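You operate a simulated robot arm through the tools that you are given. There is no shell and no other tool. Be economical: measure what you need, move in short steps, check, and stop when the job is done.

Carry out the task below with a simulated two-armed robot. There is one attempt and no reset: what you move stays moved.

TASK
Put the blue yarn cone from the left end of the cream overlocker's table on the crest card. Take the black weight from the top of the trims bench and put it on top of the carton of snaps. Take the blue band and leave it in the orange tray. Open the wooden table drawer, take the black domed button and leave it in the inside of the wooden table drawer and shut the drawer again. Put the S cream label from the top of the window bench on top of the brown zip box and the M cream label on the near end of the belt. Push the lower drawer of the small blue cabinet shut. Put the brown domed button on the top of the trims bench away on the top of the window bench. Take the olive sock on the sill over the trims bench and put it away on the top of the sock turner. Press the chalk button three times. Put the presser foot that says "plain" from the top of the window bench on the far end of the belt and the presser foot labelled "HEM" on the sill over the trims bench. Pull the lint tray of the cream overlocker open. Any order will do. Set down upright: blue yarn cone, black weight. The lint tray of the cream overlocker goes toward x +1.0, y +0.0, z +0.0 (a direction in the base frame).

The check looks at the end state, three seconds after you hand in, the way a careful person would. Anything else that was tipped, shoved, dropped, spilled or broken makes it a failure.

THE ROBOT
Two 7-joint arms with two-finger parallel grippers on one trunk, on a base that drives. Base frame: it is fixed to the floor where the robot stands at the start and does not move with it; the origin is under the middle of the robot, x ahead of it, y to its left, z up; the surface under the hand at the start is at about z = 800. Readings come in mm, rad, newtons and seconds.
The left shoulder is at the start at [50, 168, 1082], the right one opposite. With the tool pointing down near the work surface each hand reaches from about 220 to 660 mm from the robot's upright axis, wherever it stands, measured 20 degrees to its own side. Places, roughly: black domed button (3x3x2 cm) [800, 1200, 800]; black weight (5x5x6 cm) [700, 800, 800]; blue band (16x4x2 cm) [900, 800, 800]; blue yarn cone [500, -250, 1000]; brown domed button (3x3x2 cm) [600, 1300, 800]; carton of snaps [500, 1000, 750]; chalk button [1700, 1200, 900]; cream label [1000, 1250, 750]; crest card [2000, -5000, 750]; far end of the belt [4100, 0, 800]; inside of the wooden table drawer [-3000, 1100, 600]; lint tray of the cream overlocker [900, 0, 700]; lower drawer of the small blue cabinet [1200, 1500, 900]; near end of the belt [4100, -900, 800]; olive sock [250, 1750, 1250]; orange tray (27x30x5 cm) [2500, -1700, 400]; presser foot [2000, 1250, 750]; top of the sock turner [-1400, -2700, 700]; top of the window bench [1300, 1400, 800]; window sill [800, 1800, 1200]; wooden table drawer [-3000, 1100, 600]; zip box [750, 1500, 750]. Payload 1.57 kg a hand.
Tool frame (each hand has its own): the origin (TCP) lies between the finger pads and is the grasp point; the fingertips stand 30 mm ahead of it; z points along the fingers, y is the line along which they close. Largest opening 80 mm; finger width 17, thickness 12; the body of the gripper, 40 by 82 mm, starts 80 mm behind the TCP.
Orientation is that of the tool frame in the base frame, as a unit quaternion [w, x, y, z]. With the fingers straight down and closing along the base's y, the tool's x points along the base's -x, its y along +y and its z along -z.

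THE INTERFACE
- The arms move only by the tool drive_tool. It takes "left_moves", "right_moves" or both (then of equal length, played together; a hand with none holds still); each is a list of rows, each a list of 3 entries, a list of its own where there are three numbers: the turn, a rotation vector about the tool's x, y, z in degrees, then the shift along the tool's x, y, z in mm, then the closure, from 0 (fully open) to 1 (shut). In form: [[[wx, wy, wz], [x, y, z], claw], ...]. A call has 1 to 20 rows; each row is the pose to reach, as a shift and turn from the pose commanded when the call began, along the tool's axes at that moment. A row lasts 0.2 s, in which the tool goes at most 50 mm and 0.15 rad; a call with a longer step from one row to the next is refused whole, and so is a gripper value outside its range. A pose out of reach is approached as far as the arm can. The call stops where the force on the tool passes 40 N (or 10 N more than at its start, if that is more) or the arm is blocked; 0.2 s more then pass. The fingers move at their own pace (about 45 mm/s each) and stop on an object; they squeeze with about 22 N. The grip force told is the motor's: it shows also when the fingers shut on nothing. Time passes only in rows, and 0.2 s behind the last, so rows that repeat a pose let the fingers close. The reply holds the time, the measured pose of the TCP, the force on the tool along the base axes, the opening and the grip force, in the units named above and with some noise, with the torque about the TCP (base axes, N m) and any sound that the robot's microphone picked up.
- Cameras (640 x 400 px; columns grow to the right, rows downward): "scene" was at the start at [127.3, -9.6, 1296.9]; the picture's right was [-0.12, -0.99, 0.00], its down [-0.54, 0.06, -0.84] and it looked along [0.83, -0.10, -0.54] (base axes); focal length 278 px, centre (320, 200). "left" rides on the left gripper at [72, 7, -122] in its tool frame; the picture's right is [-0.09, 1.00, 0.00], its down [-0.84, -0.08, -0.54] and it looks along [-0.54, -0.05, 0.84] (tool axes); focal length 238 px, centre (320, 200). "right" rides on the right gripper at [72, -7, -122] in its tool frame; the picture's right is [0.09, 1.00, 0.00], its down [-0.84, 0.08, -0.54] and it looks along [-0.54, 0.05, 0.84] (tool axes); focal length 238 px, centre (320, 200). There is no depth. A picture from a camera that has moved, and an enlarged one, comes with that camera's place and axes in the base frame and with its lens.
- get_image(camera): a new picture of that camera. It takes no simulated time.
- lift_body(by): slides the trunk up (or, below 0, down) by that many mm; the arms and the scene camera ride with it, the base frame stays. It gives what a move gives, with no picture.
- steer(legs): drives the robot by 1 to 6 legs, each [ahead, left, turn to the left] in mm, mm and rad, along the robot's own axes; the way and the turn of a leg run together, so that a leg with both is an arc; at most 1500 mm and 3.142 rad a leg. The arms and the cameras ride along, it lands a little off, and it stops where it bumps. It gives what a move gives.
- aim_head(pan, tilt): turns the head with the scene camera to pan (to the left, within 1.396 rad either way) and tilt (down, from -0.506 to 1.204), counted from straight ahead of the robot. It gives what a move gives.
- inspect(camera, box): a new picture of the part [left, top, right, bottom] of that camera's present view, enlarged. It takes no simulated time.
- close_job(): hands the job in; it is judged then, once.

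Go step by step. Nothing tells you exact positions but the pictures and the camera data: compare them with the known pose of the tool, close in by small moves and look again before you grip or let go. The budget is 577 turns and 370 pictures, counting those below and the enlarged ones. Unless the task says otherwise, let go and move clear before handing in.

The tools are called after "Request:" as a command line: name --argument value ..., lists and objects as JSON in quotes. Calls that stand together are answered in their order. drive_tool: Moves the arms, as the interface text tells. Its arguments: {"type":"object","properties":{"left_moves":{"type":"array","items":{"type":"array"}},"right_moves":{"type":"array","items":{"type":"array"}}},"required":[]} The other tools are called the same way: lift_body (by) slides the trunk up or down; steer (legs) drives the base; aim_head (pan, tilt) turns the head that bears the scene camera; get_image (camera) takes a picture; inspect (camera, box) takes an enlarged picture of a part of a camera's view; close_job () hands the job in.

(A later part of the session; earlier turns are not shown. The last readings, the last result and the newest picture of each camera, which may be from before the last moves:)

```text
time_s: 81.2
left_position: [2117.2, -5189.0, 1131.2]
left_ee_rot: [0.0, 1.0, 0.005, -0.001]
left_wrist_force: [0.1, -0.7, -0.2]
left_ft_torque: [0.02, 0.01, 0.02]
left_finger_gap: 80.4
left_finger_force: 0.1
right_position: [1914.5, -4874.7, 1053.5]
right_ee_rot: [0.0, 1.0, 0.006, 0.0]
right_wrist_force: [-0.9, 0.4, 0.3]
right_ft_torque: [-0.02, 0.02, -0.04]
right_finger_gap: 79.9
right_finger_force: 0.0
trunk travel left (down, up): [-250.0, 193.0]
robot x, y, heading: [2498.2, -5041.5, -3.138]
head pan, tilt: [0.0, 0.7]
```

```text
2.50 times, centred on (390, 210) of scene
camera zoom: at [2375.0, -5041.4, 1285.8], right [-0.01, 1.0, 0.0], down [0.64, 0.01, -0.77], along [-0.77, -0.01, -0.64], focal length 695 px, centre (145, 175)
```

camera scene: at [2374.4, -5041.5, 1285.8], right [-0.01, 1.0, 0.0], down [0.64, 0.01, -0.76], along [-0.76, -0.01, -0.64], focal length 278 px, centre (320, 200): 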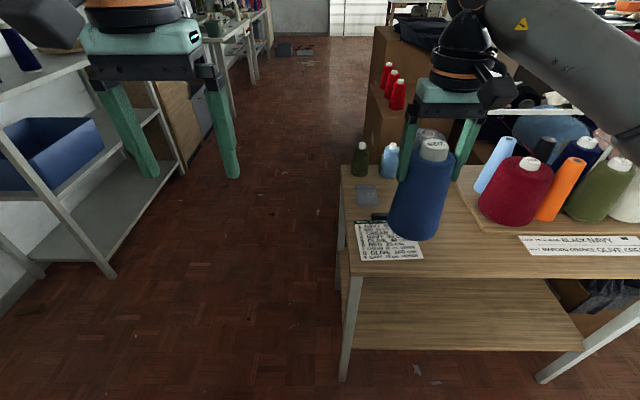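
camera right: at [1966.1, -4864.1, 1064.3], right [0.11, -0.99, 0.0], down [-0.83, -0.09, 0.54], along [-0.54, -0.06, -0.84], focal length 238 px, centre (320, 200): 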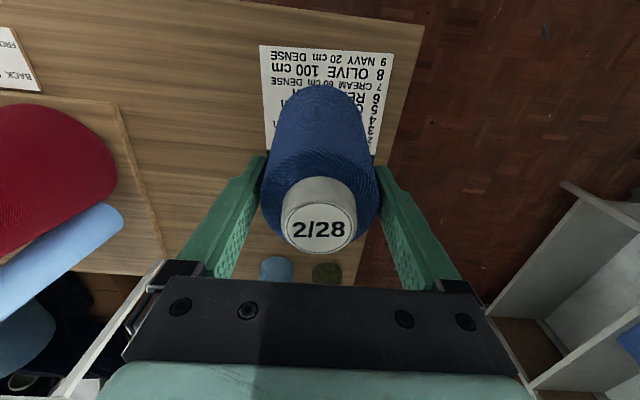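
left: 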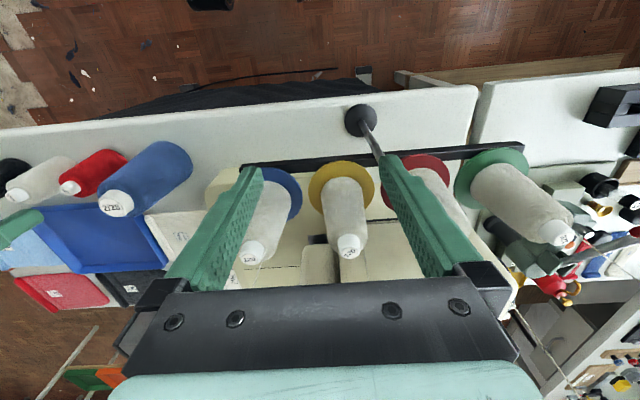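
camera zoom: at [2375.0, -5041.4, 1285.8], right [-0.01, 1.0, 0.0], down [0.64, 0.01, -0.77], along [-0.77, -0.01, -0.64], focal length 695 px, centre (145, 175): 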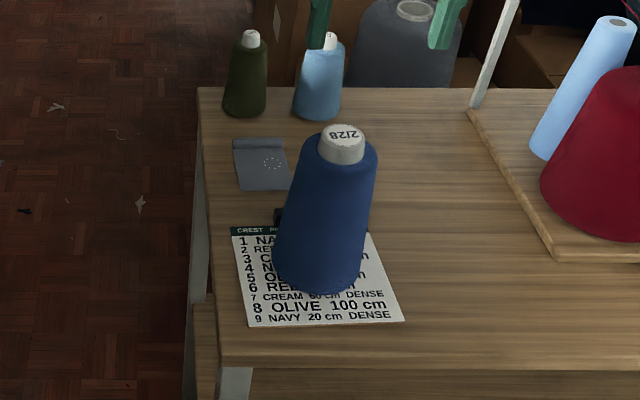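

The cone stands on the crest card. Next I'll tuck the arm and drive back to the +x side of the overlocker for the lint tray.

Request:
drive_tool --right_moves '[[[0, 0, 0], [40, 0, -20], 0], [[0, 0, 0], [80, 0, -40], 0], [[0, 0, 0], [120, 0, -60], 0], [[0, 0, 0], [160, 0, -80], 0]]'

Request:
steer --legs '[[0, -1450, 0], [650, -1450, 0], [0, -800, 0]]'

Request:
aim_head --pan -0.5 --tilt 0.4

Request:
get_image --camera "scene"

```text
time_s: 82.2
left_position: [2117.2, -5188.7, 1132.4]
left_ee_rot: [-0.001, 1.0, 0.006, -0.001]
left_wrist_force: [1.2, 0.2, -0.2]
left_ft_torque: [-0.02, -0.02, 0.0]
left_finger_gap: 79.8
left_finger_force: 0.1
right_position: [2076.7, -4868.6, 1131.6]
right_ee_rot: [0.0, 1.0, 0.006, -0.001]
right_wrist_force: [0.5, 0.6, -0.2]
right_ft_torque: [-0.01, 0.03, 0.01]
right_finger_gap: 80.2
right_finger_force: 0.1
trunk travel left (down, up): [-250.0, 193.0]
robot x, y, heading: [2499.9, -5039.1, -3.134]
head pan, tilt: [0.0, 0.7]
```

```text
refused: leg 2 is longer than a leg can be; nothing moved
```

```text
time_s: 83.1
left_position: [2117.6, -5188.6, 1130.3]
left_ee_rot: [0.0, 1.0, 0.006, -0.001]
left_wrist_force: [-0.4, 0.0, 0.5]
left_ft_torque: [-0.01, 0.01, 0.02]
left_finger_gap: 80.0
left_finger_force: 0.0
right_position: [2075.2, -4869.1, 1132.4]
right_ee_rot: [0.001, 1.0, 0.007, -0.002]
right_wrist_force: [-0.8, 0.4, -0.5]
right_ft_torque: [0.02, 0.0, -0.03]
right_finger_gap: 80.2
right_finger_force: 0.0
trunk travel left (down, up): [-250.0, 193.0]
robot x, y, heading: [2500.2, -5040.0, -3.129]
head pan, tilt: [-0.499, 0.4]
```

```text
338 pictures are left
camera scene: at [2377.7, -4997.2, 1312.6], right [0.47, 0.88, 0.0], down [0.34, -0.18, -0.92], along [-0.81, 0.43, -0.39], focal length 278 px, centre (320, 200)
```

scene: 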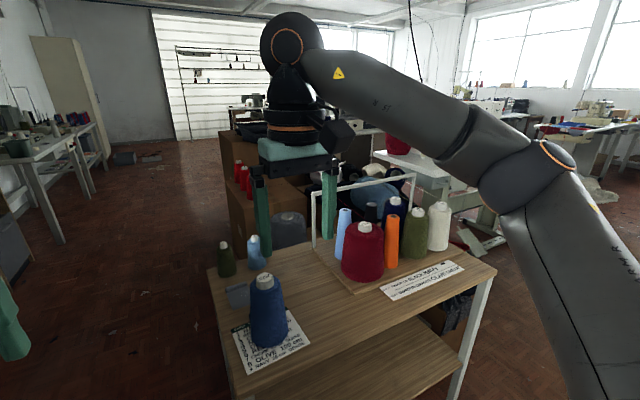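

Request:
steer --legs '[[0, -1450, 0], [300, -750, 0], [350, -750, 0], [0, -800, 0]]'

Request:
get_image --camera "scene"

```text
time_s: 116.4
left_position: [1375.5, -1433.9, 1131.7]
left_ee_rot: [-0.001, 1.0, 0.013, -0.001]
left_wrist_force: [0.1, 0.2, -1.3]
left_ft_torque: [0.03, 0.0, 0.02]
left_finger_gap: 80.0
left_finger_force: 0.0
right_position: [1330.6, -1116.6, 1131.2]
right_ee_rot: [0.002, 1.0, 0.014, -0.001]
right_wrist_force: [0.1, -0.1, 0.1]
right_ft_torque: [0.03, 0.04, -0.02]
right_finger_gap: 79.9
right_finger_force: 0.2
trunk travel left (down, up): [-250.0, 193.0]
robot x, y, heading: [1759.7, -1282.7, -3.12]
head pan, tilt: [-0.499, 0.4]
```

```text
337 pictures are left
camera scene: at [1633.7, -1239.8, 1312.6], right [0.46, 0.89, 0.0], down [0.35, -0.18, -0.92], along [-0.82, 0.42, -0.39], focal length 278 px, centre (320, 200)
```

scene: 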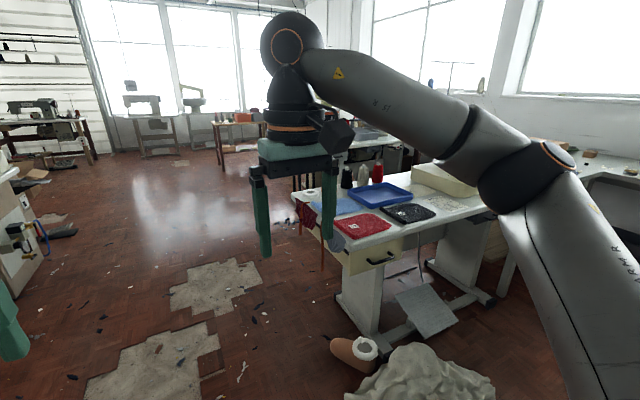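

I see a floor pile near the table front. I'll strafe further at safe distance to face the overlocker.

Request:
steer --legs '[[0, -1250, 0]]'

Request:
aim_head --pan 0 --tilt 0.6

Request:
get_image --camera "scene"

Request:
aim_head --pan -0.9 --tilt 0.3

Request:
get_image --camera "scene"

```text
time_s: 127.6
left_position: [1349.9, -182.8, 1131.7]
left_ee_rot: [-0.001, 1.0, 0.009, -0.001]
left_wrist_force: [0.9, 0.2, 0.1]
left_ft_torque: [-0.01, -0.01, 0.0]
left_finger_gap: 80.1
left_finger_force: 0.1
right_position: [1303.5, 137.0, 1132.6]
right_ee_rot: [0.0, 1.0, 0.01, -0.001]
right_wrist_force: [1.1, -0.6, 0.0]
right_ft_torque: [0.03, -0.02, 0.01]
right_finger_gap: 79.7
right_finger_force: 0.1
trunk travel left (down, up): [-250.0, 193.0]
robot x, y, heading: [1733.5, -35.2, -3.119]
head pan, tilt: [-0.499, 0.4]
```

```text
time_s: 128.5
left_position: [1349.3, -183.4, 1131.4]
left_ee_rot: [-0.001, 1.0, 0.01, -0.001]
left_wrist_force: [-0.5, 0.1, 0.9]
left_ft_torque: [0.0, 0.0, 0.05]
left_finger_gap: 79.9
left_finger_force: 0.1
right_position: [1305.2, 136.0, 1132.5]
right_ee_rot: [0.001, 1.0, 0.011, -0.001]
right_wrist_force: [0.6, -0.1, 0.2]
right_ft_torque: [0.03, 0.01, 0.0]
right_finger_gap: 80.2
right_finger_force: 0.0
trunk travel left (down, up): [-250.0, 193.0]
robot x, y, heading: [1733.1, -31.3, -3.122]
head pan, tilt: [0.0, 0.6]
```

```text
336 pictures are left
camera scene: at [1602.1, -33.9, 1294.4], right [-0.02, 1.0, 0.0], down [0.56, 0.01, -0.83], along [-0.83, -0.01, -0.56], focal length 278 px, centre (320, 200)
```

scene: 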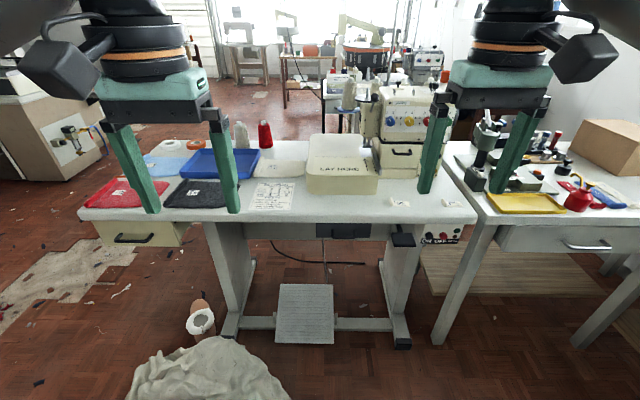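

```text
time_s: 129.7
left_position: [1349.1, -181.3, 1131.3]
left_ee_rot: [-0.001, 1.0, 0.01, -0.001]
left_wrist_force: [-0.2, 0.0, -0.4]
left_ft_torque: [-0.02, 0.01, 0.0]
left_finger_gap: 79.8
left_finger_force: 0.2
right_position: [1304.6, 136.7, 1132.7]
right_ee_rot: [0.0, 1.0, 0.01, -0.001]
right_wrist_force: [1.4, -0.1, -0.6]
right_ft_torque: [-0.02, -0.02, 0.01]
right_finger_gap: 80.0
right_finger_force: 0.1
trunk travel left (down, up): [-250.0, 193.0]
robot x, y, heading: [1732.9, -31.4, -3.126]
head pan, tilt: [-0.901, 0.3]
```

```text
335 pictures are left
camera scene: at [1631.2, 39.7, 1321.9], right [0.77, 0.63, 0.0], down [0.19, -0.23, -0.96], along [-0.61, 0.74, -0.3], focal length 278 px, centre (320, 200)
```

scene: 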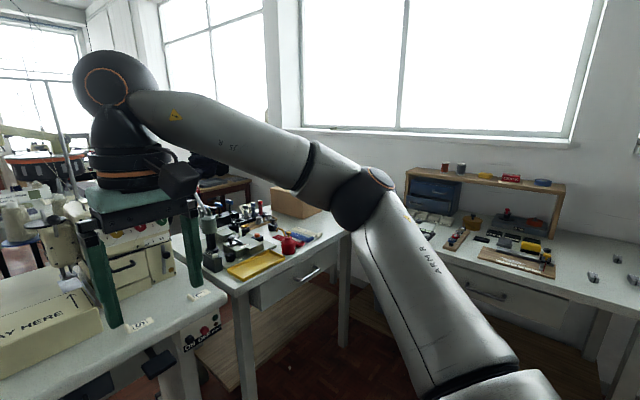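

Zooming in on the overlocker to find the lint tray.

Request:
aim_head --pan -0.1 --tilt 0.6

Request:
inspect --camera "scene" --box '[290, 60, 490, 260]'

Request:
inspect --camera "scene" --box '[60, 160, 260, 360]'

```text
time_s: 130.8
left_position: [1348.5, -182.5, 1132.1]
left_ee_rot: [-0.001, 1.0, 0.009, -0.001]
left_wrist_force: [-0.4, 0.0, -0.3]
left_ft_torque: [0.01, 0.01, 0.04]
left_finger_gap: 80.0
left_finger_force: 0.1
right_position: [1306.0, 136.0, 1132.6]
right_ee_rot: [0.001, 1.0, 0.01, -0.002]
right_wrist_force: [-0.6, -0.1, 0.2]
right_ft_torque: [0.04, -0.02, 0.01]
right_finger_gap: 79.9
right_finger_force: 0.1
trunk travel left (down, up): [-250.0, 193.0]
robot x, y, heading: [1730.8, -27.7, -3.125]
head pan, tilt: [-0.099, 0.6]
```

```text
2.00 times, centred on (390, 160) of scene
camera zoom: at [1602.4, -25.1, 1294.4], right [0.08, 1.0, 0.0], down [0.56, -0.05, -0.83], along [-0.82, 0.07, -0.56], focal length 556 px, centre (180, 280)
```

zoom: 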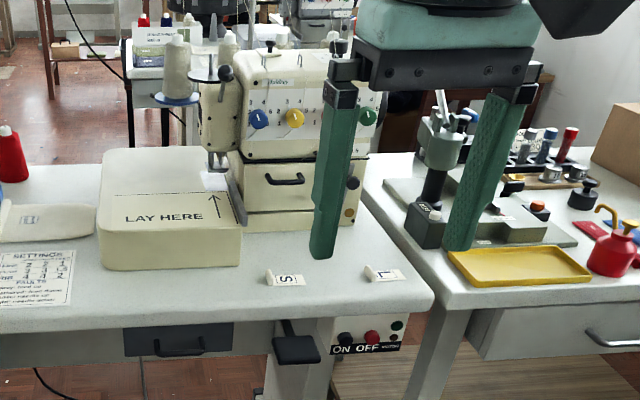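

```text
2.00 times, centred on (160, 260) of scene
camera zoom: at [1602.4, -25.1, 1294.4], right [0.08, 1.0, 0.0], down [0.56, -0.05, -0.83], along [-0.82, 0.07, -0.56], focal length 556 px, centre (640, 80)
```

zoom: 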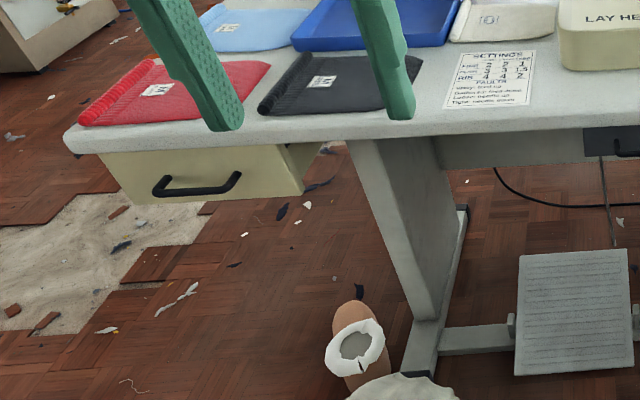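

The lint tray is the dark drawer under the table at about [935, 31, 715] with a black bar handle. I'll move closer and prepare the left hand to grip horizontally.

Request:
steer --legs '[[230, -210, 0]]'

Request:
aim_head --pan 0.35 --tilt 0.85

Request:
get_image --camera "scene"

```text
time_s: 133.3
left_position: [1121.1, 17.0, 1131.9]
left_ee_rot: [-0.001, 1.0, 0.012, -0.001]
left_wrist_force: [-0.2, 0.5, 0.0]
left_ft_torque: [-0.05, 0.01, -0.01]
left_finger_gap: 80.1
left_finger_force: 0.0
right_position: [1073.9, 337.2, 1132.0]
right_ee_rot: [0.001, 1.0, 0.013, -0.001]
right_wrist_force: [-0.4, 0.2, -0.1]
right_ft_torque: [-0.02, -0.03, -0.01]
right_finger_gap: 80.0
right_finger_force: 0.0
trunk travel left (down, up): [-250.0, 193.0]
robot x, y, heading: [1503.2, 169.0, -3.12]
head pan, tilt: [-0.099, 0.6]
```

```text
time_s: 134.2
left_position: [1121.1, 16.8, 1131.5]
left_ee_rot: [-0.001, 1.0, 0.013, -0.001]
left_wrist_force: [-0.1, 0.4, 0.3]
left_ft_torque: [-0.02, 0.01, -0.01]
left_finger_gap: 79.9
left_finger_force: 0.1
right_position: [1074.5, 338.0, 1132.1]
right_ee_rot: [0.001, 1.0, 0.013, -0.001]
right_wrist_force: [-0.3, -0.8, -0.1]
right_ft_torque: [0.0, -0.02, 0.01]
right_finger_gap: 80.1
right_finger_force: 0.1
trunk travel left (down, up): [-250.0, 193.0]
robot x, y, heading: [1499.4, 168.5, -3.115]
head pan, tilt: [0.351, 0.85]
```

```text
332 pictures are left
camera scene: at [1388.6, 141.1, 1273.5], right [-0.36, 0.93, 0.0], down [0.7, 0.27, -0.66], along [-0.61, -0.24, -0.75], focal length 278 px, centre (320, 200)
```

scene: 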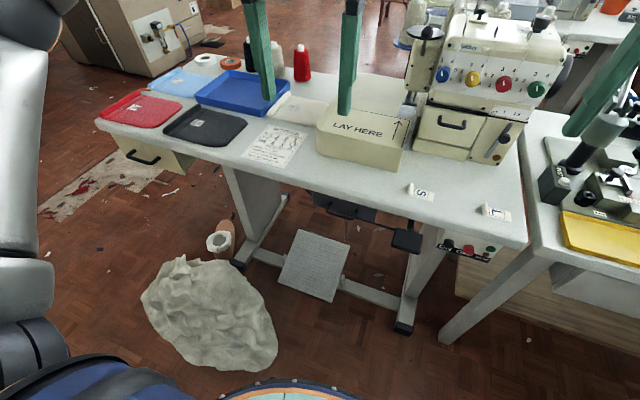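

Request:
inspect --camera "scene" --box '[270, 160, 430, 260]'

```text
4.00 times, centred on (350, 210) of scene
camera zoom: at [1388.6, 141.1, 1273.5], right [-0.36, 0.93, 0.0], down [0.7, 0.27, -0.66], along [-0.61, -0.24, -0.75], focal length 1112 px, centre (200, 160)
```

zoom: 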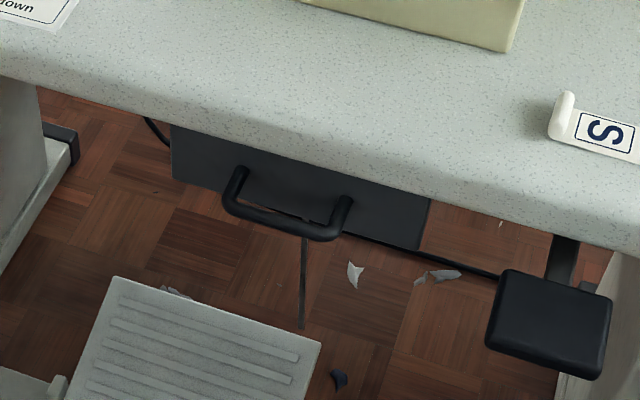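

I'll back off slightly, then rotate the left hand to point along -x with the fingers closing vertically, lowering it in front of the tray.

Request:
steer --legs '[[-110, 0, 0]]'

Request:
drive_tool --left_moves '[[[-4.6, -4.6, 4.6], [-5, 0, 20], 0], [[-9.2, -9.2, 9.2], [-10, 0, 40], 0], [[-13.9, -13.9, 13.9], [-15, 0, 60], 0], [[-18.5, -18.5, 18.5], [-20, 0, 80], 0], [[-23.1, -23.1, 23.1], [-25, 0, 100], 0], [[-27.7, -27.7, 27.7], [-30, 0, 120], 0], [[-32.3, -32.3, 32.3], [-35, 0, 140], 0], [[-37, -37, 37], [-40, 0, 160], 0], [[-41.6, -41.6, 41.6], [-45, 0, 180], 0], [[-46.2, -46.2, 46.2], [-50, 0, 200], 0], [[-50.8, -50.8, 50.8], [-55, 0, 220], 0], [[-55.4, -55.4, 55.4], [-60, 0, 240], 0], [[-60, -60, 60], [-65, 0, 260], 0], [[-64.7, -64.7, 64.7], [-70, 0, 280], 0], [[-69.3, -69.3, 69.3], [-75, 0, 300], 0], [[-69.3, -69.3, 69.3], [-80, 0, 340], 0], [[-69.3, -69.3, 69.3], [-80, 0, 360], 0]]'

Request:
get_image --camera "left"

Request:
get_image --camera "scene"

```text
time_s: 135.4
left_position: [1231.4, 20.3, 1131.6]
left_ee_rot: [-0.001, 1.0, 0.012, -0.002]
left_wrist_force: [-0.5, 0.2, -0.3]
left_ft_torque: [-0.01, 0.04, 0.01]
left_finger_gap: 80.2
left_finger_force: 0.1
right_position: [1185.7, 338.1, 1133.7]
right_ee_rot: [0.001, 1.0, 0.014, -0.002]
right_wrist_force: [0.5, 0.8, -0.6]
right_ft_torque: [0.01, -0.02, -0.03]
right_finger_gap: 79.9
right_finger_force: 0.1
trunk travel left (down, up): [-250.0, 193.0]
robot x, y, heading: [1613.1, 168.9, -3.122]
head pan, tilt: [0.351, 0.85]
```

```text
time_s: 139.0
left_position: [1149.2, 20.0, 772.6]
left_ee_rot: [0.506, 0.505, -0.494, -0.494]
left_wrist_force: [0.3, -0.1, 0.3]
left_ft_torque: [0.01, 0.03, 0.02]
left_finger_gap: 80.1
left_finger_force: 0.1
right_position: [1184.4, 337.6, 1132.0]
right_ee_rot: [0.001, 1.0, 0.014, -0.001]
right_wrist_force: [-0.4, -0.4, 0.3]
right_ft_torque: [0.01, 0.02, 0.0]
right_finger_gap: 80.0
right_finger_force: 0.0
trunk travel left (down, up): [-250.0, 193.0]
robot x, y, heading: [1614.7, 173.9, -3.115]
head pan, tilt: [0.351, 0.85]
```

```text
330 pictures are left
camera left: at [1273.7, -49.0, 778.5], right [0.0, 0.09, 1.0], down [0.52, 0.85, -0.08], along [-0.85, 0.52, -0.05], focal length 238 px, centre (320, 200)
```

left: 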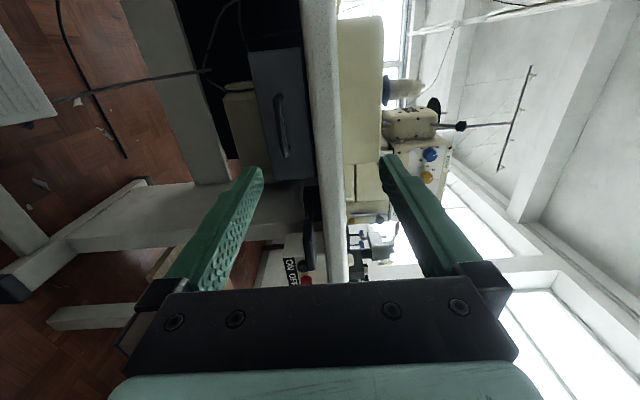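

```text
329 pictures are left
camera scene: at [1498.6, 143.5, 1273.5], right [-0.36, 0.93, 0.0], down [0.7, 0.27, -0.66], along [-0.61, -0.24, -0.75], focal length 278 px, centre (320, 200)
```

scene: 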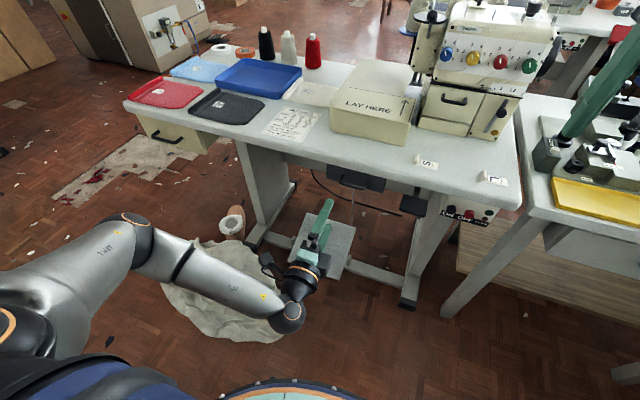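

The bar handle is at about [973, 23, 731]. I'll level the hand with it, half-close the fingers and approach.

Request:
drive_tool --left_moves '[[[0, 0, 0], [0, -20, 20], 0.5], [[0, 0, 0], [0, -41, 40], 0.5], [[0, 0, 0], [0, -41, 80], 0.5], [[0, 0, 0], [0, -41, 110], 0.5], [[0, 0, 0], [0, -41, 110], 0.5]]'

Request:
get_image --camera "left"

Request:
inspect --camera "scene" --box '[270, 140, 430, 240]'

```text
time_s: 140.2
left_position: [1039.3, 14.3, 728.9]
left_ee_rot: [0.507, 0.506, -0.493, -0.495]
left_wrist_force: [0.6, 1.2, 0.4]
left_ft_torque: [0.02, 0.01, 0.02]
left_finger_gap: 40.1
left_finger_force: 0.0
right_position: [1184.1, 338.3, 1131.6]
right_ee_rot: [0.0, 1.0, 0.013, -0.001]
right_wrist_force: [-0.2, -0.2, -0.2]
right_ft_torque: [0.0, 0.0, -0.01]
right_finger_gap: 80.0
right_finger_force: 0.1
trunk travel left (down, up): [-250.0, 193.0]
robot x, y, heading: [1610.2, 171.5, -3.123]
head pan, tilt: [0.351, 0.85]
```

```text
328 pictures are left
camera left: at [1162.7, -52.8, 735.7], right [0.0, 0.09, 1.0], down [0.52, 0.85, -0.08], along [-0.85, 0.52, -0.05], focal length 238 px, centre (320, 200)
```

left: 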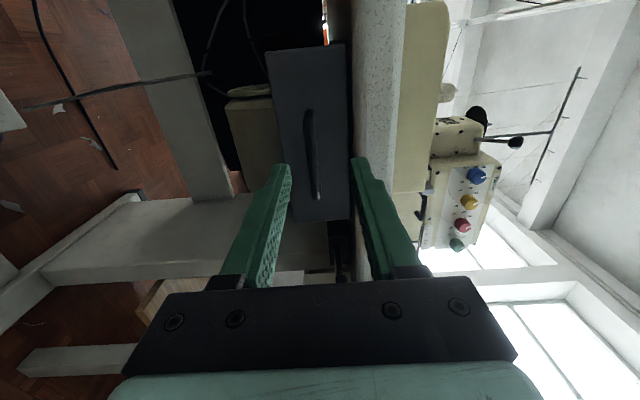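

```text
4.00 times, centred on (350, 190) of scene
camera zoom: at [1498.6, 143.5, 1273.5], right [-0.36, 0.93, 0.0], down [0.7, 0.27, -0.66], along [-0.61, -0.24, -0.75], focal length 1112 px, centre (200, 240)
```

zoom: 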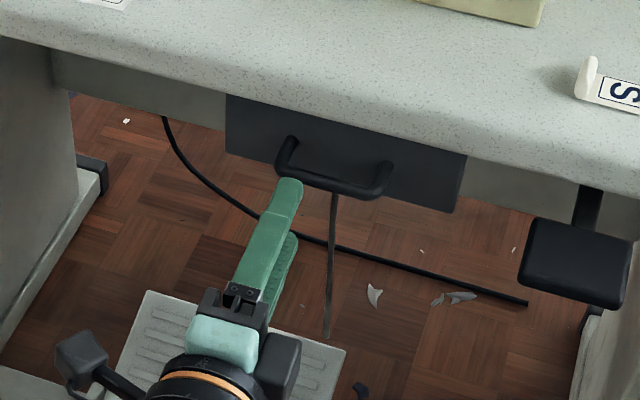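

Request:
drive_tool --left_moves '[[[0, 0, 0], [-10, -3, 25], 0.5], [[0, 0, 0], [-10, -3, 45], 0.5], [[0, 0, 0], [-10, -3, 62], 0.5], [[0, 0, 0], [-10, -3, 62], 0.5]]'

Request:
get_image --camera "left"

Request:
inspect --camera "scene" --box '[270, 140, 430, 240]'

```text
time_s: 141.2
left_position: [976.5, 24.8, 727.3]
left_ee_rot: [0.506, 0.506, -0.494, -0.494]
left_wrist_force: [0.1, 0.1, 0.2]
left_ft_torque: [-0.01, 0.03, -0.02]
left_finger_gap: 40.0
left_finger_force: 0.0
right_position: [1184.7, 338.7, 1133.1]
right_ee_rot: [0.0, 1.0, 0.013, 0.0]
right_wrist_force: [-0.2, 0.6, 0.1]
right_ft_torque: [0.01, 0.01, 0.02]
right_finger_gap: 80.1
right_finger_force: 0.1
trunk travel left (down, up): [-250.0, 193.0]
robot x, y, heading: [1617.9, 174.3, -3.117]
head pan, tilt: [0.351, 0.85]
```

```text
326 pictures are left
camera left: at [1101.2, -43.8, 734.0], right [0.0, 0.09, 1.0], down [0.52, 0.85, -0.08], along [-0.85, 0.52, -0.05], focal length 238 px, centre (320, 200)
```

left: 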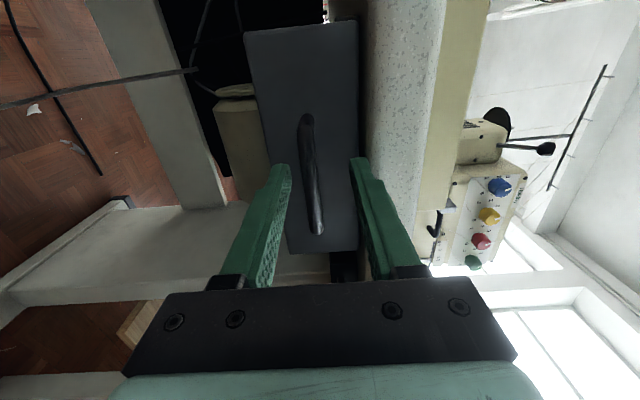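

```text
4.00 times, centred on (350, 190) of scene
camera zoom: at [1498.6, 143.5, 1273.5], right [-0.36, 0.93, 0.0], down [0.7, 0.27, -0.66], along [-0.61, -0.24, -0.75], focal length 1112 px, centre (200, 240)
```

zoom: 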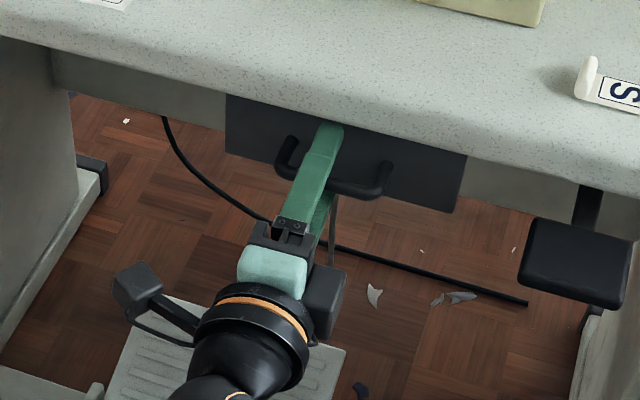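

The fingers straddle the bar; closing, then pulling gently.

Request:
drive_tool --left_moves '[[[0, 0, 0], [0, -3, 2], 0.7], [[0, 0, 0], [0, -3, 2], 0.9], [[0, 0, 0], [0, -3, 2], 1], [[0, 0, 0], [0, -3, 2], 1], [[0, 0, 0], [0, -3, 2], 1]]'

Request:
drive_tool --left_moves '[[[0, 0, 0], [0, 0, -15], 1], [[0, 0, 0], [0, 0, -30], 1], [[0, 0, 0], [0, 0, -45], 1], [[0, 0, 0], [0, 0, -60], 1]]'

Request:
inspect --camera "scene" --box '[240, 120, 430, 280]'

```text
time_s: 142.4
left_position: [976.4, 26.0, 720.7]
left_ee_rot: [0.504, 0.508, -0.494, -0.494]
left_wrist_force: [-0.3, 1.8, -11.7]
left_ft_torque: [-0.06, -0.08, 0.06]
left_finger_gap: 9.5
left_finger_force: 28.2
right_position: [1182.8, 339.1, 1131.4]
right_ee_rot: [0.001, 1.0, 0.014, -0.001]
right_wrist_force: [0.2, -0.5, -0.2]
right_ft_torque: [0.02, 0.0, -0.01]
right_finger_gap: 79.9
right_finger_force: 0.0
trunk travel left (down, up): [-250.0, 193.0]
robot x, y, heading: [1612.9, 169.7, -3.125]
head pan, tilt: [0.351, 0.85]
```

```text
time_s: 143.4
left_position: [1034.8, 25.1, 723.1]
left_ee_rot: [0.506, 0.507, -0.494, -0.493]
left_wrist_force: [0.4, -3.6, -15.8]
left_ft_torque: [-0.01, -0.09, -0.63]
left_finger_gap: 9.3
left_finger_force: 28.1
right_position: [1183.7, 338.5, 1131.9]
right_ee_rot: [0.001, 1.0, 0.013, 0.0]
right_wrist_force: [-0.9, -0.5, 0.0]
right_ft_torque: [-0.03, -0.02, 0.0]
right_finger_gap: 79.9
right_finger_force: 0.0
trunk travel left (down, up): [-250.0, 193.0]
robot x, y, heading: [1611.8, 171.2, -3.119]
head pan, tilt: [0.351, 0.85]
```

```text
2.50 times, centred on (335, 200) of scene
camera zoom: at [1497.2, 142.9, 1273.3], right [-0.36, 0.93, 0.0], down [0.7, 0.27, -0.66], along [-0.61, -0.24, -0.75], focal length 695 px, centre (282, 200)
```

zoom: 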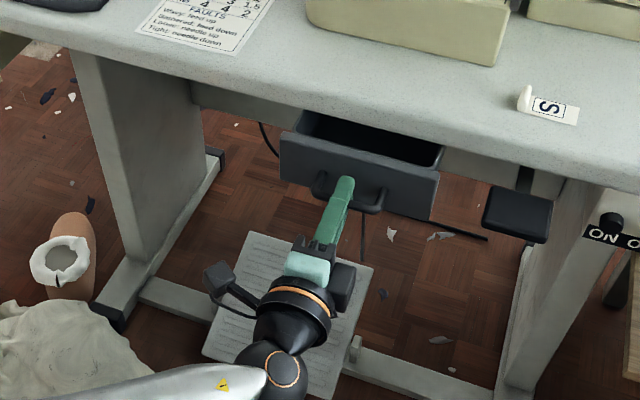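

The tray is coming out. I'll keep pulling until it meets its stop.

Request:
drive_tool --left_moves '[[[0, 0, 0], [0, 1, -15], 1], [[0, 0, 0], [0, 1, -30], 1], [[0, 0, 0], [0, 1, -45], 1], [[0, 0, 0], [0, 1, -60], 1], [[0, 0, 0], [0, 1, -75], 1], [[0, 0, 0], [0, 1, -90], 1], [[0, 0, 0], [0, 1, -105], 1], [[0, 0, 0], [0, 1, -120], 1]]'

Request:
inspect --camera "scene" --box '[240, 120, 430, 280]'

```text
time_s: 145.2
left_position: [1153.2, 29.2, 722.1]
left_ee_rot: [0.505, 0.508, -0.494, -0.492]
left_wrist_force: [-19.7, -4.8, -21.5]
left_ft_torque: [0.0, -0.38, 0.08]
left_finger_gap: 10.1
left_finger_force: 28.5
right_position: [1182.8, 337.8, 1129.8]
right_ee_rot: [0.001, 1.0, 0.013, 0.0]
right_wrist_force: [0.5, 0.1, -0.3]
right_ft_torque: [0.0, -0.01, 0.0]
right_finger_gap: 80.2
right_finger_force: 0.2
trunk travel left (down, up): [-250.0, 193.0]
robot x, y, heading: [1613.9, 173.5, -3.118]
head pan, tilt: [0.351, 0.85]
```

```text
2.50 times, centred on (335, 200) of scene
camera zoom: at [1495.5, 142.9, 1273.1], right [-0.36, 0.93, 0.0], down [0.7, 0.27, -0.66], along [-0.61, -0.24, -0.75], focal length 695 px, centre (282, 200)
```

zoom: 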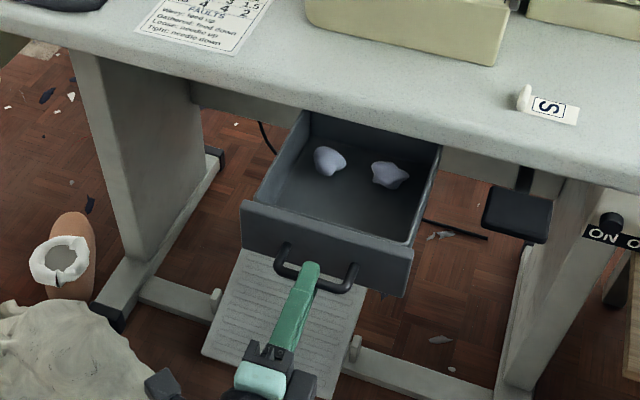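

The tray is open about 175 mm and resisting, so it's at its stop. Releasing and backing off.

Request:
drive_tool --left_moves '[[[0, 0, 0], [0, 0, 3], 0.8], [[0, 0, 0], [0, 2, 3], 0.5], [[0, 0, 0], [0, 2, 3], 0.5], [[0, 0, 0], [0, 2, -35], 0.5], [[0, 0, 0], [0, 2, -70], 0.5]]'

Request:
steer --legs '[[-250, 0, 0]]'

Request:
get_image --camera "scene"

```text
time_s: 146.4
left_position: [1227.1, 30.9, 727.0]
left_ee_rot: [0.506, 0.506, -0.493, -0.495]
left_wrist_force: [-0.2, 0.1, -0.7]
left_ft_torque: [0.01, -0.03, -0.02]
left_finger_gap: 40.0
left_finger_force: 0.0
right_position: [1185.6, 338.5, 1132.5]
right_ee_rot: [0.001, 1.0, 0.013, -0.001]
right_wrist_force: [-0.8, 0.6, 0.7]
right_ft_torque: [-0.05, 0.0, 0.03]
right_finger_gap: 80.0
right_finger_force: 0.1
trunk travel left (down, up): [-250.0, 193.0]
robot x, y, heading: [1612.6, 174.1, -3.116]
head pan, tilt: [0.351, 0.85]
```

```text
time_s: 148.2
left_position: [1475.8, 36.6, 726.7]
left_ee_rot: [0.506, 0.506, -0.493, -0.495]
left_wrist_force: [-0.4, -0.5, 0.0]
left_ft_torque: [0.02, -0.01, 0.01]
left_finger_gap: 40.4
left_finger_force: 0.1
right_position: [1433.8, 343.5, 1132.3]
right_ee_rot: [0.001, 1.0, 0.013, -0.001]
right_wrist_force: [0.1, 0.5, -0.5]
right_ft_torque: [0.0, 0.0, 0.01]
right_finger_gap: 80.0
right_finger_force: 0.1
trunk travel left (down, up): [-250.0, 193.0]
robot x, y, heading: [1863.5, 178.9, -3.118]
head pan, tilt: [0.351, 0.85]
```

```text
322 pictures are left
camera scene: at [1746.9, 149.0, 1273.6], right [-0.36, 0.93, 0.0], down [0.7, 0.27, -0.66], along [-0.61, -0.24, -0.75], focal length 278 px, centre (320, 200)
```

scene: 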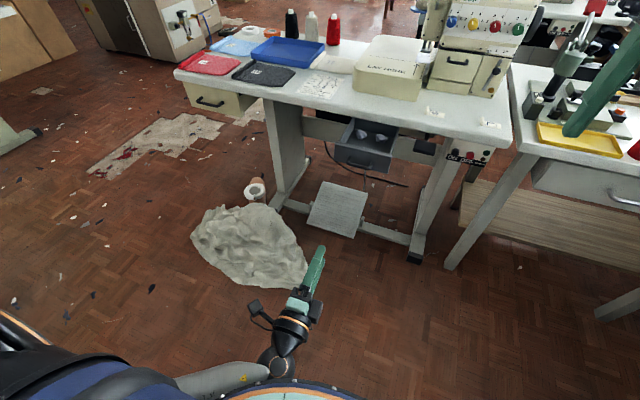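

The lint tray is open. I'll turn the left hand back to pointing down, then drive toward the window bench and look.

Request:
drive_tool --left_moves '[[[4.6, 4.6, -4.6], [0, 25, 0], 0], [[9.2, 9.2, -9.2], [0, 50, 0], 0], [[13.9, 13.9, -13.9], [0, 75, 0], 0], [[18.5, 18.5, -18.5], [0, 100, 0], 0], [[23.1, 23.1, -23.1], [0, 125, 0], 0], [[27.7, 27.7, -27.7], [0, 150, 0], 0], [[32.3, 32.3, -32.3], [0, 175, 0], 0], [[37, 37, -37], [0, 200, 0], 0], [[41.6, 41.6, -41.6], [0, 225, 0], 0], [[46.2, 46.2, -46.2], [0, 250, 0], 0], [[50.8, 50.8, -50.8], [0, 275, 0], 0], [[55.4, 55.4, -55.4], [0, 300, 0], 0], [[60, 60, -60], [0, 325, 0], 0], [[64.7, 64.7, -64.7], [0, 350, 0], 0], [[69.3, 69.3, -69.3], [0, 380, 0], 0], [[69.3, 69.3, -69.3], [0, 405, 0], 0]]'

Request:
steer --legs '[[200, -350, 0], [0, 0, -1.1]]'

Request:
aim_head --pan 0.0 --tilt 0.45

Request:
get_image --camera "scene"

```text
time_s: 149.2
left_position: [1476.0, -38.7, 751.0]
left_ee_rot: [0.501, 0.664, -0.479, -0.281]
left_wrist_force: [-0.4, -0.7, 0.2]
left_ft_torque: [0.0, -0.01, -0.01]
left_finger_gap: 80.0
left_finger_force: 0.1
right_position: [1433.0, 343.9, 1131.5]
right_ee_rot: [0.001, 1.0, 0.014, -0.001]
right_wrist_force: [-0.1, 0.4, 0.5]
right_ft_torque: [0.01, 0.03, 0.01]
right_finger_gap: 80.3
right_finger_force: 0.0
trunk travel left (down, up): [-250.0, 193.0]
robot x, y, heading: [1859.1, 177.2, -3.118]
head pan, tilt: [0.351, 0.85]
stopped in row 5 (left hand): the arm was blocked; the commanded pose is now the measured one
```

```text
time_s: 155.7
left_position: [1285.6, 770.6, 752.6]
left_ee_rot: [-0.275, -0.311, 0.758, 0.503]
left_wrist_force: [0.4, 0.1, 0.5]
left_ft_torque: [0.02, 0.03, 0.05]
left_finger_gap: 79.9
left_finger_force: 0.0
right_position: [1609.6, 977.6, 1130.8]
right_ee_rot: [0.0, 0.856, -0.517, -0.001]
right_wrist_force: [0.3, -0.5, -0.6]
right_ft_torque: [-0.01, 0.01, 0.01]
right_finger_gap: 80.0
right_finger_force: 0.0
trunk travel left (down, up): [-250.0, 193.0]
robot x, y, heading: [1649.4, 521.3, 2.052]
head pan, tilt: [0.351, 0.85]
```

```text
time_s: 156.6
left_position: [1285.0, 770.6, 753.1]
left_ee_rot: [-0.277, -0.31, 0.757, 0.504]
left_wrist_force: [0.1, -0.2, -0.7]
left_ft_torque: [0.02, -0.04, 0.02]
left_finger_gap: 80.0
left_finger_force: 0.0
right_position: [1609.7, 976.9, 1132.7]
right_ee_rot: [0.001, 0.856, -0.517, -0.002]
right_wrist_force: [-0.7, 0.3, -0.8]
right_ft_torque: [0.01, -0.01, -0.03]
right_finger_gap: 80.1
right_finger_force: 0.0
trunk travel left (down, up): [-250.0, 193.0]
robot x, y, heading: [1648.2, 518.1, 2.051]
head pan, tilt: [0.0, 0.45]
```

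```text
321 pictures are left
camera scene: at [1587.0, 637.5, 1307.9], right [0.89, 0.46, 0.0], down [0.2, -0.39, -0.9], along [-0.42, 0.8, -0.44], focal length 278 px, centre (320, 200)
```

scene: 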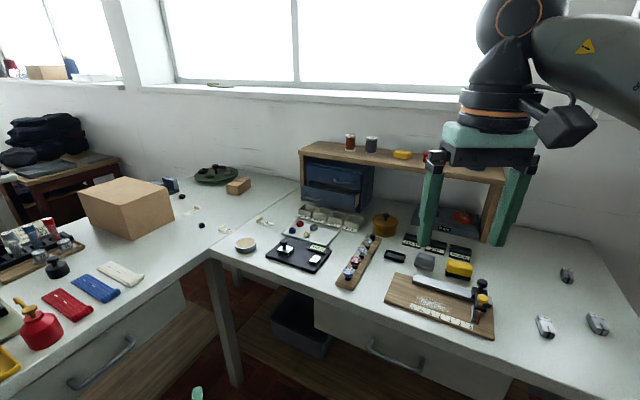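

The left arm's rotation was blocked partway (too close to the body). I'll first bring that hand forward and up, then finish turning it down.

Request:
drive_tool --left_moves '[[[0, 0, 0], [-14.5, 14, 34.5], 0], [[0, 0, 0], [-29, 28, 69], 0], [[0, 0, 0], [-33, 63, 76], 0], [[0, 0, 0], [-29, 100, 62], 0], [[0, 0, 0], [-24, 138, 49], 0], [[0, 0, 0], [-20, 175, 35], 0], [[0, 0, 0], [-16, 213, 22], 0], [[0, 0, 0], [-12, 250, 8], 0], [[0, 0, 0], [-7, 287, -5], 0], [[0, 0, 0], [-4, 315, -15], 0]]'

Request:
drive_tool --left_moves '[[[5, 2.9, -4.9], [0, 0, 0], 0], [[10, 5.8, -9.8], [0, 0, 0], 0], [[15, 8.7, -14.7], [0, 0, 0], 0], [[20, 11.6, -19.6], [0, 0, 0], 0], [[25, 14.5, -24.5], [0, 0, 0], 0], [[30, 17.4, -29.4], [0, 0, 0], 0], [[35, 20.3, -34.3], [0, 0, 0], 0], [[40, 23.2, -39.2], [0, 0, 0], 0], [[45, 26.1, -44.1], [0, 0, 0], 0], [[50, 29, -49], [0, 0, 0], 0], [[55, 31.9, -53.9], [0, 0, 0], 0], [[60, 34.8, -58.8], [0, 0, 0], 0], [[64.6, 37.4, -63.3], [0, 0, 0], 0]]'

Request:
get_image --camera "scene"

```text
time_s: 158.7
left_position: [1232.8, 832.1, 932.4]
left_ee_rot: [-0.3, -0.297, 0.811, 0.405]
left_wrist_force: [0.4, -0.2, 0.6]
left_ft_torque: [0.0, -0.07, -0.01]
left_finger_gap: 79.9
left_finger_force: 0.0
right_position: [1608.5, 977.1, 1132.7]
right_ee_rot: [0.0, 0.856, -0.516, -0.001]
right_wrist_force: [0.6, 0.7, -0.7]
right_ft_torque: [0.04, 0.0, 0.01]
right_finger_gap: 79.8
right_finger_force: 0.1
trunk travel left (down, up): [-250.0, 193.0]
robot x, y, heading: [1651.6, 518.7, 2.05]
head pan, tilt: [0.0, 0.45]
stopped in row 10 (left hand): the arm was blocked; the commanded pose is now the measured one
```

```text
time_s: 159.4
left_position: [1208.9, 781.6, 867.5]
left_ee_rot: [-0.338, -0.426, 0.805, 0.239]
left_wrist_force: [0.5, 0.0, 0.6]
left_ft_torque: [0.01, 0.03, 0.03]
left_finger_gap: 80.0
left_finger_force: 0.1
right_position: [1608.8, 976.1, 1131.5]
right_ee_rot: [0.0, 0.856, -0.517, -0.001]
right_wrist_force: [0.0, 0.2, -0.4]
right_ft_torque: [-0.01, -0.02, 0.0]
right_finger_gap: 80.0
right_finger_force: 0.0
trunk travel left (down, up): [-250.0, 193.0]
robot x, y, heading: [1652.2, 519.8, 2.045]
head pan, tilt: [0.0, 0.45]
stopped in row 3 (left hand): the arm was blocked; the commanded pose is now the measured one
```

```text
320 pictures are left
camera scene: at [1587.0, 637.5, 1308.0], right [0.89, 0.46, 0.0], down [0.2, -0.39, -0.9], along [-0.42, 0.8, -0.44], focal length 278 px, centre (320, 200)
```

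scene: 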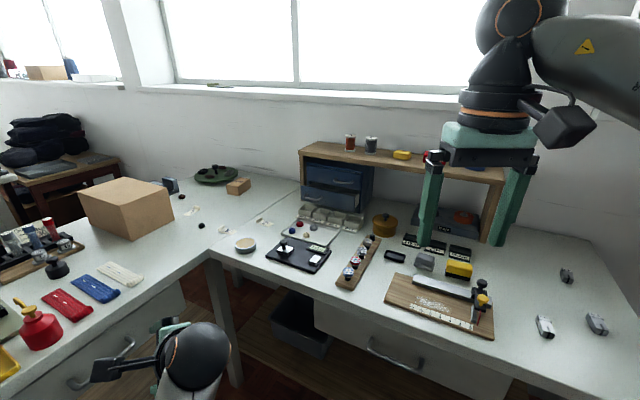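

Request:
aim_head --pan 0.8 --tilt 0.9

Request:
get_image --camera "scene"

Request:
get_image --camera "left"

```text
time_s: 160.6
left_position: [1208.2, 781.8, 867.0]
left_ee_rot: [-0.338, -0.427, 0.804, 0.24]
left_wrist_force: [-0.5, 0.3, 0.4]
left_ft_torque: [-0.01, 0.03, 0.05]
left_finger_gap: 80.1
left_finger_force: 0.0
right_position: [1609.2, 975.9, 1132.8]
right_ee_rot: [0.0, 0.855, -0.518, -0.001]
right_wrist_force: [0.6, 0.1, 0.1]
right_ft_torque: [0.02, 0.0, -0.01]
right_finger_gap: 80.4
right_finger_force: 0.0
trunk travel left (down, up): [-250.0, 193.0]
robot x, y, heading: [1647.0, 519.7, 2.049]
head pan, tilt: [0.799, 0.901]
```

```text
319 pictures are left
camera scene: at [1557.1, 577.7, 1269.6], right [0.29, 0.96, 0.0], down [0.75, -0.23, -0.62], along [-0.6, 0.18, -0.78], focal length 278 px, centre (320, 200)
```

scene: 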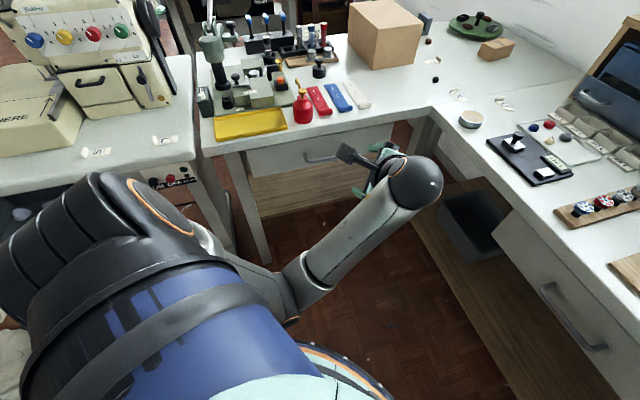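

```text
318 pictures are left
camera left: at [1266.8, 712.3, 976.2], right [-0.48, 0.6, 0.64], down [0.79, 0.62, 0.02], along [-0.38, 0.51, -0.77], focal length 238 px, centre (320, 200)
```

left: 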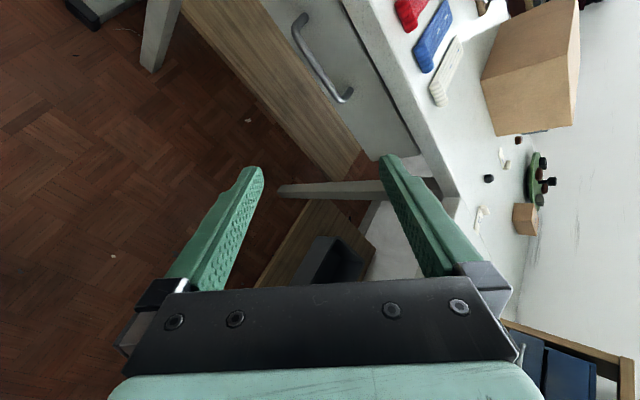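

The left arm is folded too tightly. I'll back the robot off for space, extend the hand forward, then rotate it down.

Request:
steer --legs '[[-200, 0, 0]]'

```text
time_s: 162.2
left_position: [1300.7, 604.0, 867.2]
left_ee_rot: [-0.338, -0.426, 0.804, 0.24]
left_wrist_force: [0.5, -0.2, -0.3]
left_ft_torque: [0.02, 0.01, -0.05]
left_finger_gap: 79.8
left_finger_force: 0.1
right_position: [1701.7, 798.6, 1131.9]
right_ee_rot: [0.001, 0.856, -0.518, -0.001]
right_wrist_force: [-0.7, 0.2, -1.1]
right_ft_torque: [-0.02, -0.02, 0.01]
right_finger_gap: 80.0
right_finger_force: 0.0
trunk travel left (down, up): [-250.0, 193.0]
robot x, y, heading: [1740.9, 339.4, 2.049]
head pan, tilt: [0.799, 0.901]
```

Request:
drive_tool --left_moves '[[[0, 0, 0], [-21, 26, 16], 0], [[0, 0, 0], [-42, 52, 32], 0], [[0, 0, 0], [-63, 78, 48], 0], [[0, 0, 0], [-85, 105, 65], 0], [[5.1, 0.4, -5.8], [-85, 105, 65], 0], [[10.2, 0.8, -11.6], [-85, 105, 65], 0], [[15.3, 1.2, -17.4], [-85, 105, 65], 0], [[20.4, 1.6, -23.1], [-85, 105, 65], 0], [[25.5, 2, -28.9], [-85, 105, 65], 0], [[30.7, 2.3, -34.7], [-85, 105, 65], 0], [[35.8, 2.7, -40.5], [-85, 105, 65], 0], [[40.9, 3.1, -46.2], [-85, 105, 65], 0], [[46, 3.5, -52], [-85, 105, 65], 0], [[51.1, 3.9, -57.8], [-85, 105, 65], 0]]'

Request:
get_image --camera "scene"

```text
time_s: 162.8
left_position: [1285.5, 618.5, 783.2]
left_ee_rot: [-0.344, -0.404, 0.834, 0.15]
left_wrist_force: [-1.1, -0.7, 0.0]
left_ft_torque: [-0.01, 0.01, 0.04]
left_finger_gap: 80.1
left_finger_force: 0.0
right_position: [1702.6, 797.7, 1132.0]
right_ee_rot: [0.001, 0.856, -0.517, -0.003]
right_wrist_force: [-0.1, 0.6, -0.4]
right_ft_torque: [-0.02, 0.0, 0.0]
right_finger_gap: 80.0
right_finger_force: 0.2
trunk travel left (down, up): [-250.0, 193.0]
robot x, y, heading: [1743.8, 342.5, 2.056]
head pan, tilt: [0.799, 0.901]
stopped in row 3 (left hand): the arm was blocked; the commanded pose is now the measured one
```

```text
317 pictures are left
camera scene: at [1650.2, 399.1, 1269.6], right [0.29, 0.96, 0.0], down [0.75, -0.23, -0.62], along [-0.59, 0.18, -0.78], focal length 278 px, centre (320, 200)
```

scene: 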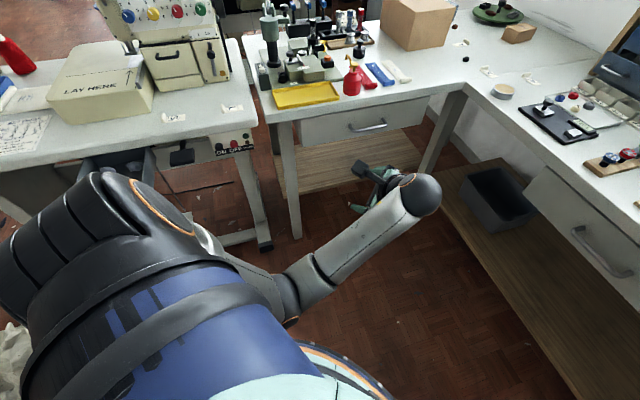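

The wrist is against a limit. I'll rotate back to the earlier horizontal pose, which was reachable, before retracing the good path.

Request:
drive_tool --left_moves '[[[-5.9, -4.3, -0.9], [0, 0, 0], 0], [[-11.8, -8.6, -1.8], [0, 0, 0], 0], [[-17.7, -12.8, -2.8], [0, 0, 0], 0], [[-23.6, -17.1, -3.7], [0, 0, 0], 0], [[-29.5, -21.4, -4.6], [0, 0, 0], 0], [[-35.4, -25.7, -5.5], [0, 0, 0], 0], [[-41.3, -30, -6.4], [0, 0, 0], 0], [[-47.2, -34.2, -7.4], [0, 0, 0], 0], [[-53.1, -38.5, -8.3], [0, 0, 0], 0], [[-59, -42.8, -9.2], [0, 0, 0], 0]]'

Request:
get_image --camera "scene"

```text
time_s: 165.0
left_position: [1284.5, 619.0, 781.8]
left_ee_rot: [-0.168, -0.169, 0.686, 0.687]
left_wrist_force: [-0.3, -0.5, -0.5]
left_ft_torque: [0.01, -0.03, 0.01]
left_finger_gap: 80.0
left_finger_force: 0.1
right_position: [1703.3, 797.8, 1131.9]
right_ee_rot: [0.001, 0.856, -0.517, -0.001]
right_wrist_force: [-0.3, 0.7, -0.7]
right_ft_torque: [-0.02, 0.01, 0.02]
right_finger_gap: 80.1
right_finger_force: 0.0
trunk travel left (down, up): [-250.0, 193.0]
robot x, y, heading: [1742.0, 338.8, 2.05]
head pan, tilt: [0.799, 0.901]
```

```text
316 pictures are left
camera scene: at [1650.2, 399.2, 1269.6], right [0.29, 0.96, 0.0], down [0.75, -0.23, -0.62], along [-0.59, 0.18, -0.78], focal length 278 px, centre (320, 200)
```

scene: 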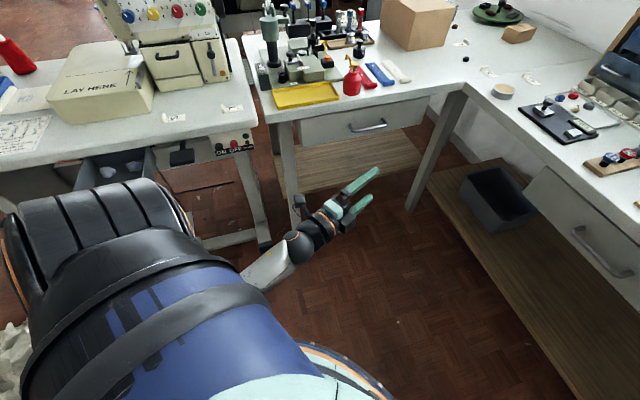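

Request:
drive_tool --left_moves '[[[0, 0, 0], [-42, 0, 0], 0], [[0, 0, 0], [-84, 0, 0], 0], [[0, 0, 0], [-125, 0, 0], 0], [[0, 0, 0], [-125, 25, 0], 0], [[0, 0, 0], [-125, 55, -3], 0], [[4.6, 4.6, -4.6], [-125, 75, -8], 0], [[9.2, 9.2, -9.2], [-125, 95, -13], 0], [[13.9, 13.9, -13.9], [-125, 115, -18], 0], [[18.5, 18.5, -18.5], [-125, 135, -23], 0], [[23.1, 23.1, -23.1], [-125, 155, -28], 0], [[27.7, 27.7, -27.7], [-125, 175, -33], 0], [[32.3, 32.3, -32.3], [-125, 195, -38], 0], [[37, 37, -37], [-125, 215, -43], 0], [[41.6, 41.6, -41.6], [-125, 235, -48], 0], [[46.2, 46.2, -46.2], [-125, 255, -53], 0], [[50.8, 50.8, -50.8], [-125, 275, -58], 0], [[55.4, 55.4, -55.4], [-125, 295, -63], 0], [[60, 60, -60], [-125, 315, -68], 0], [[64.7, 64.7, -64.7], [-125, 335, -73], 0], [[69.3, 69.3, -69.3], [-125, 355, -78], 0]]'

```text
time_s: 165.9
left_position: [1368.1, 662.1, 780.7]
left_ee_rot: [-0.212, -0.078, 0.7, 0.677]
left_wrist_force: [-0.3, -0.5, 0.5]
left_ft_torque: [0.02, -0.03, 0.0]
left_finger_gap: 80.1
left_finger_force: 0.1
right_position: [1701.9, 798.6, 1133.1]
right_ee_rot: [0.001, 0.856, -0.517, -0.002]
right_wrist_force: [0.2, 0.4, 0.7]
right_ft_torque: [0.05, -0.01, -0.01]
right_finger_gap: 80.0
right_finger_force: 0.0
trunk travel left (down, up): [-250.0, 193.0]
robot x, y, heading: [1740.1, 342.1, 2.051]
head pan, tilt: [0.799, 0.901]
stopped in row 4 (left hand): the arm was blocked; the commanded pose is now the measured one
```

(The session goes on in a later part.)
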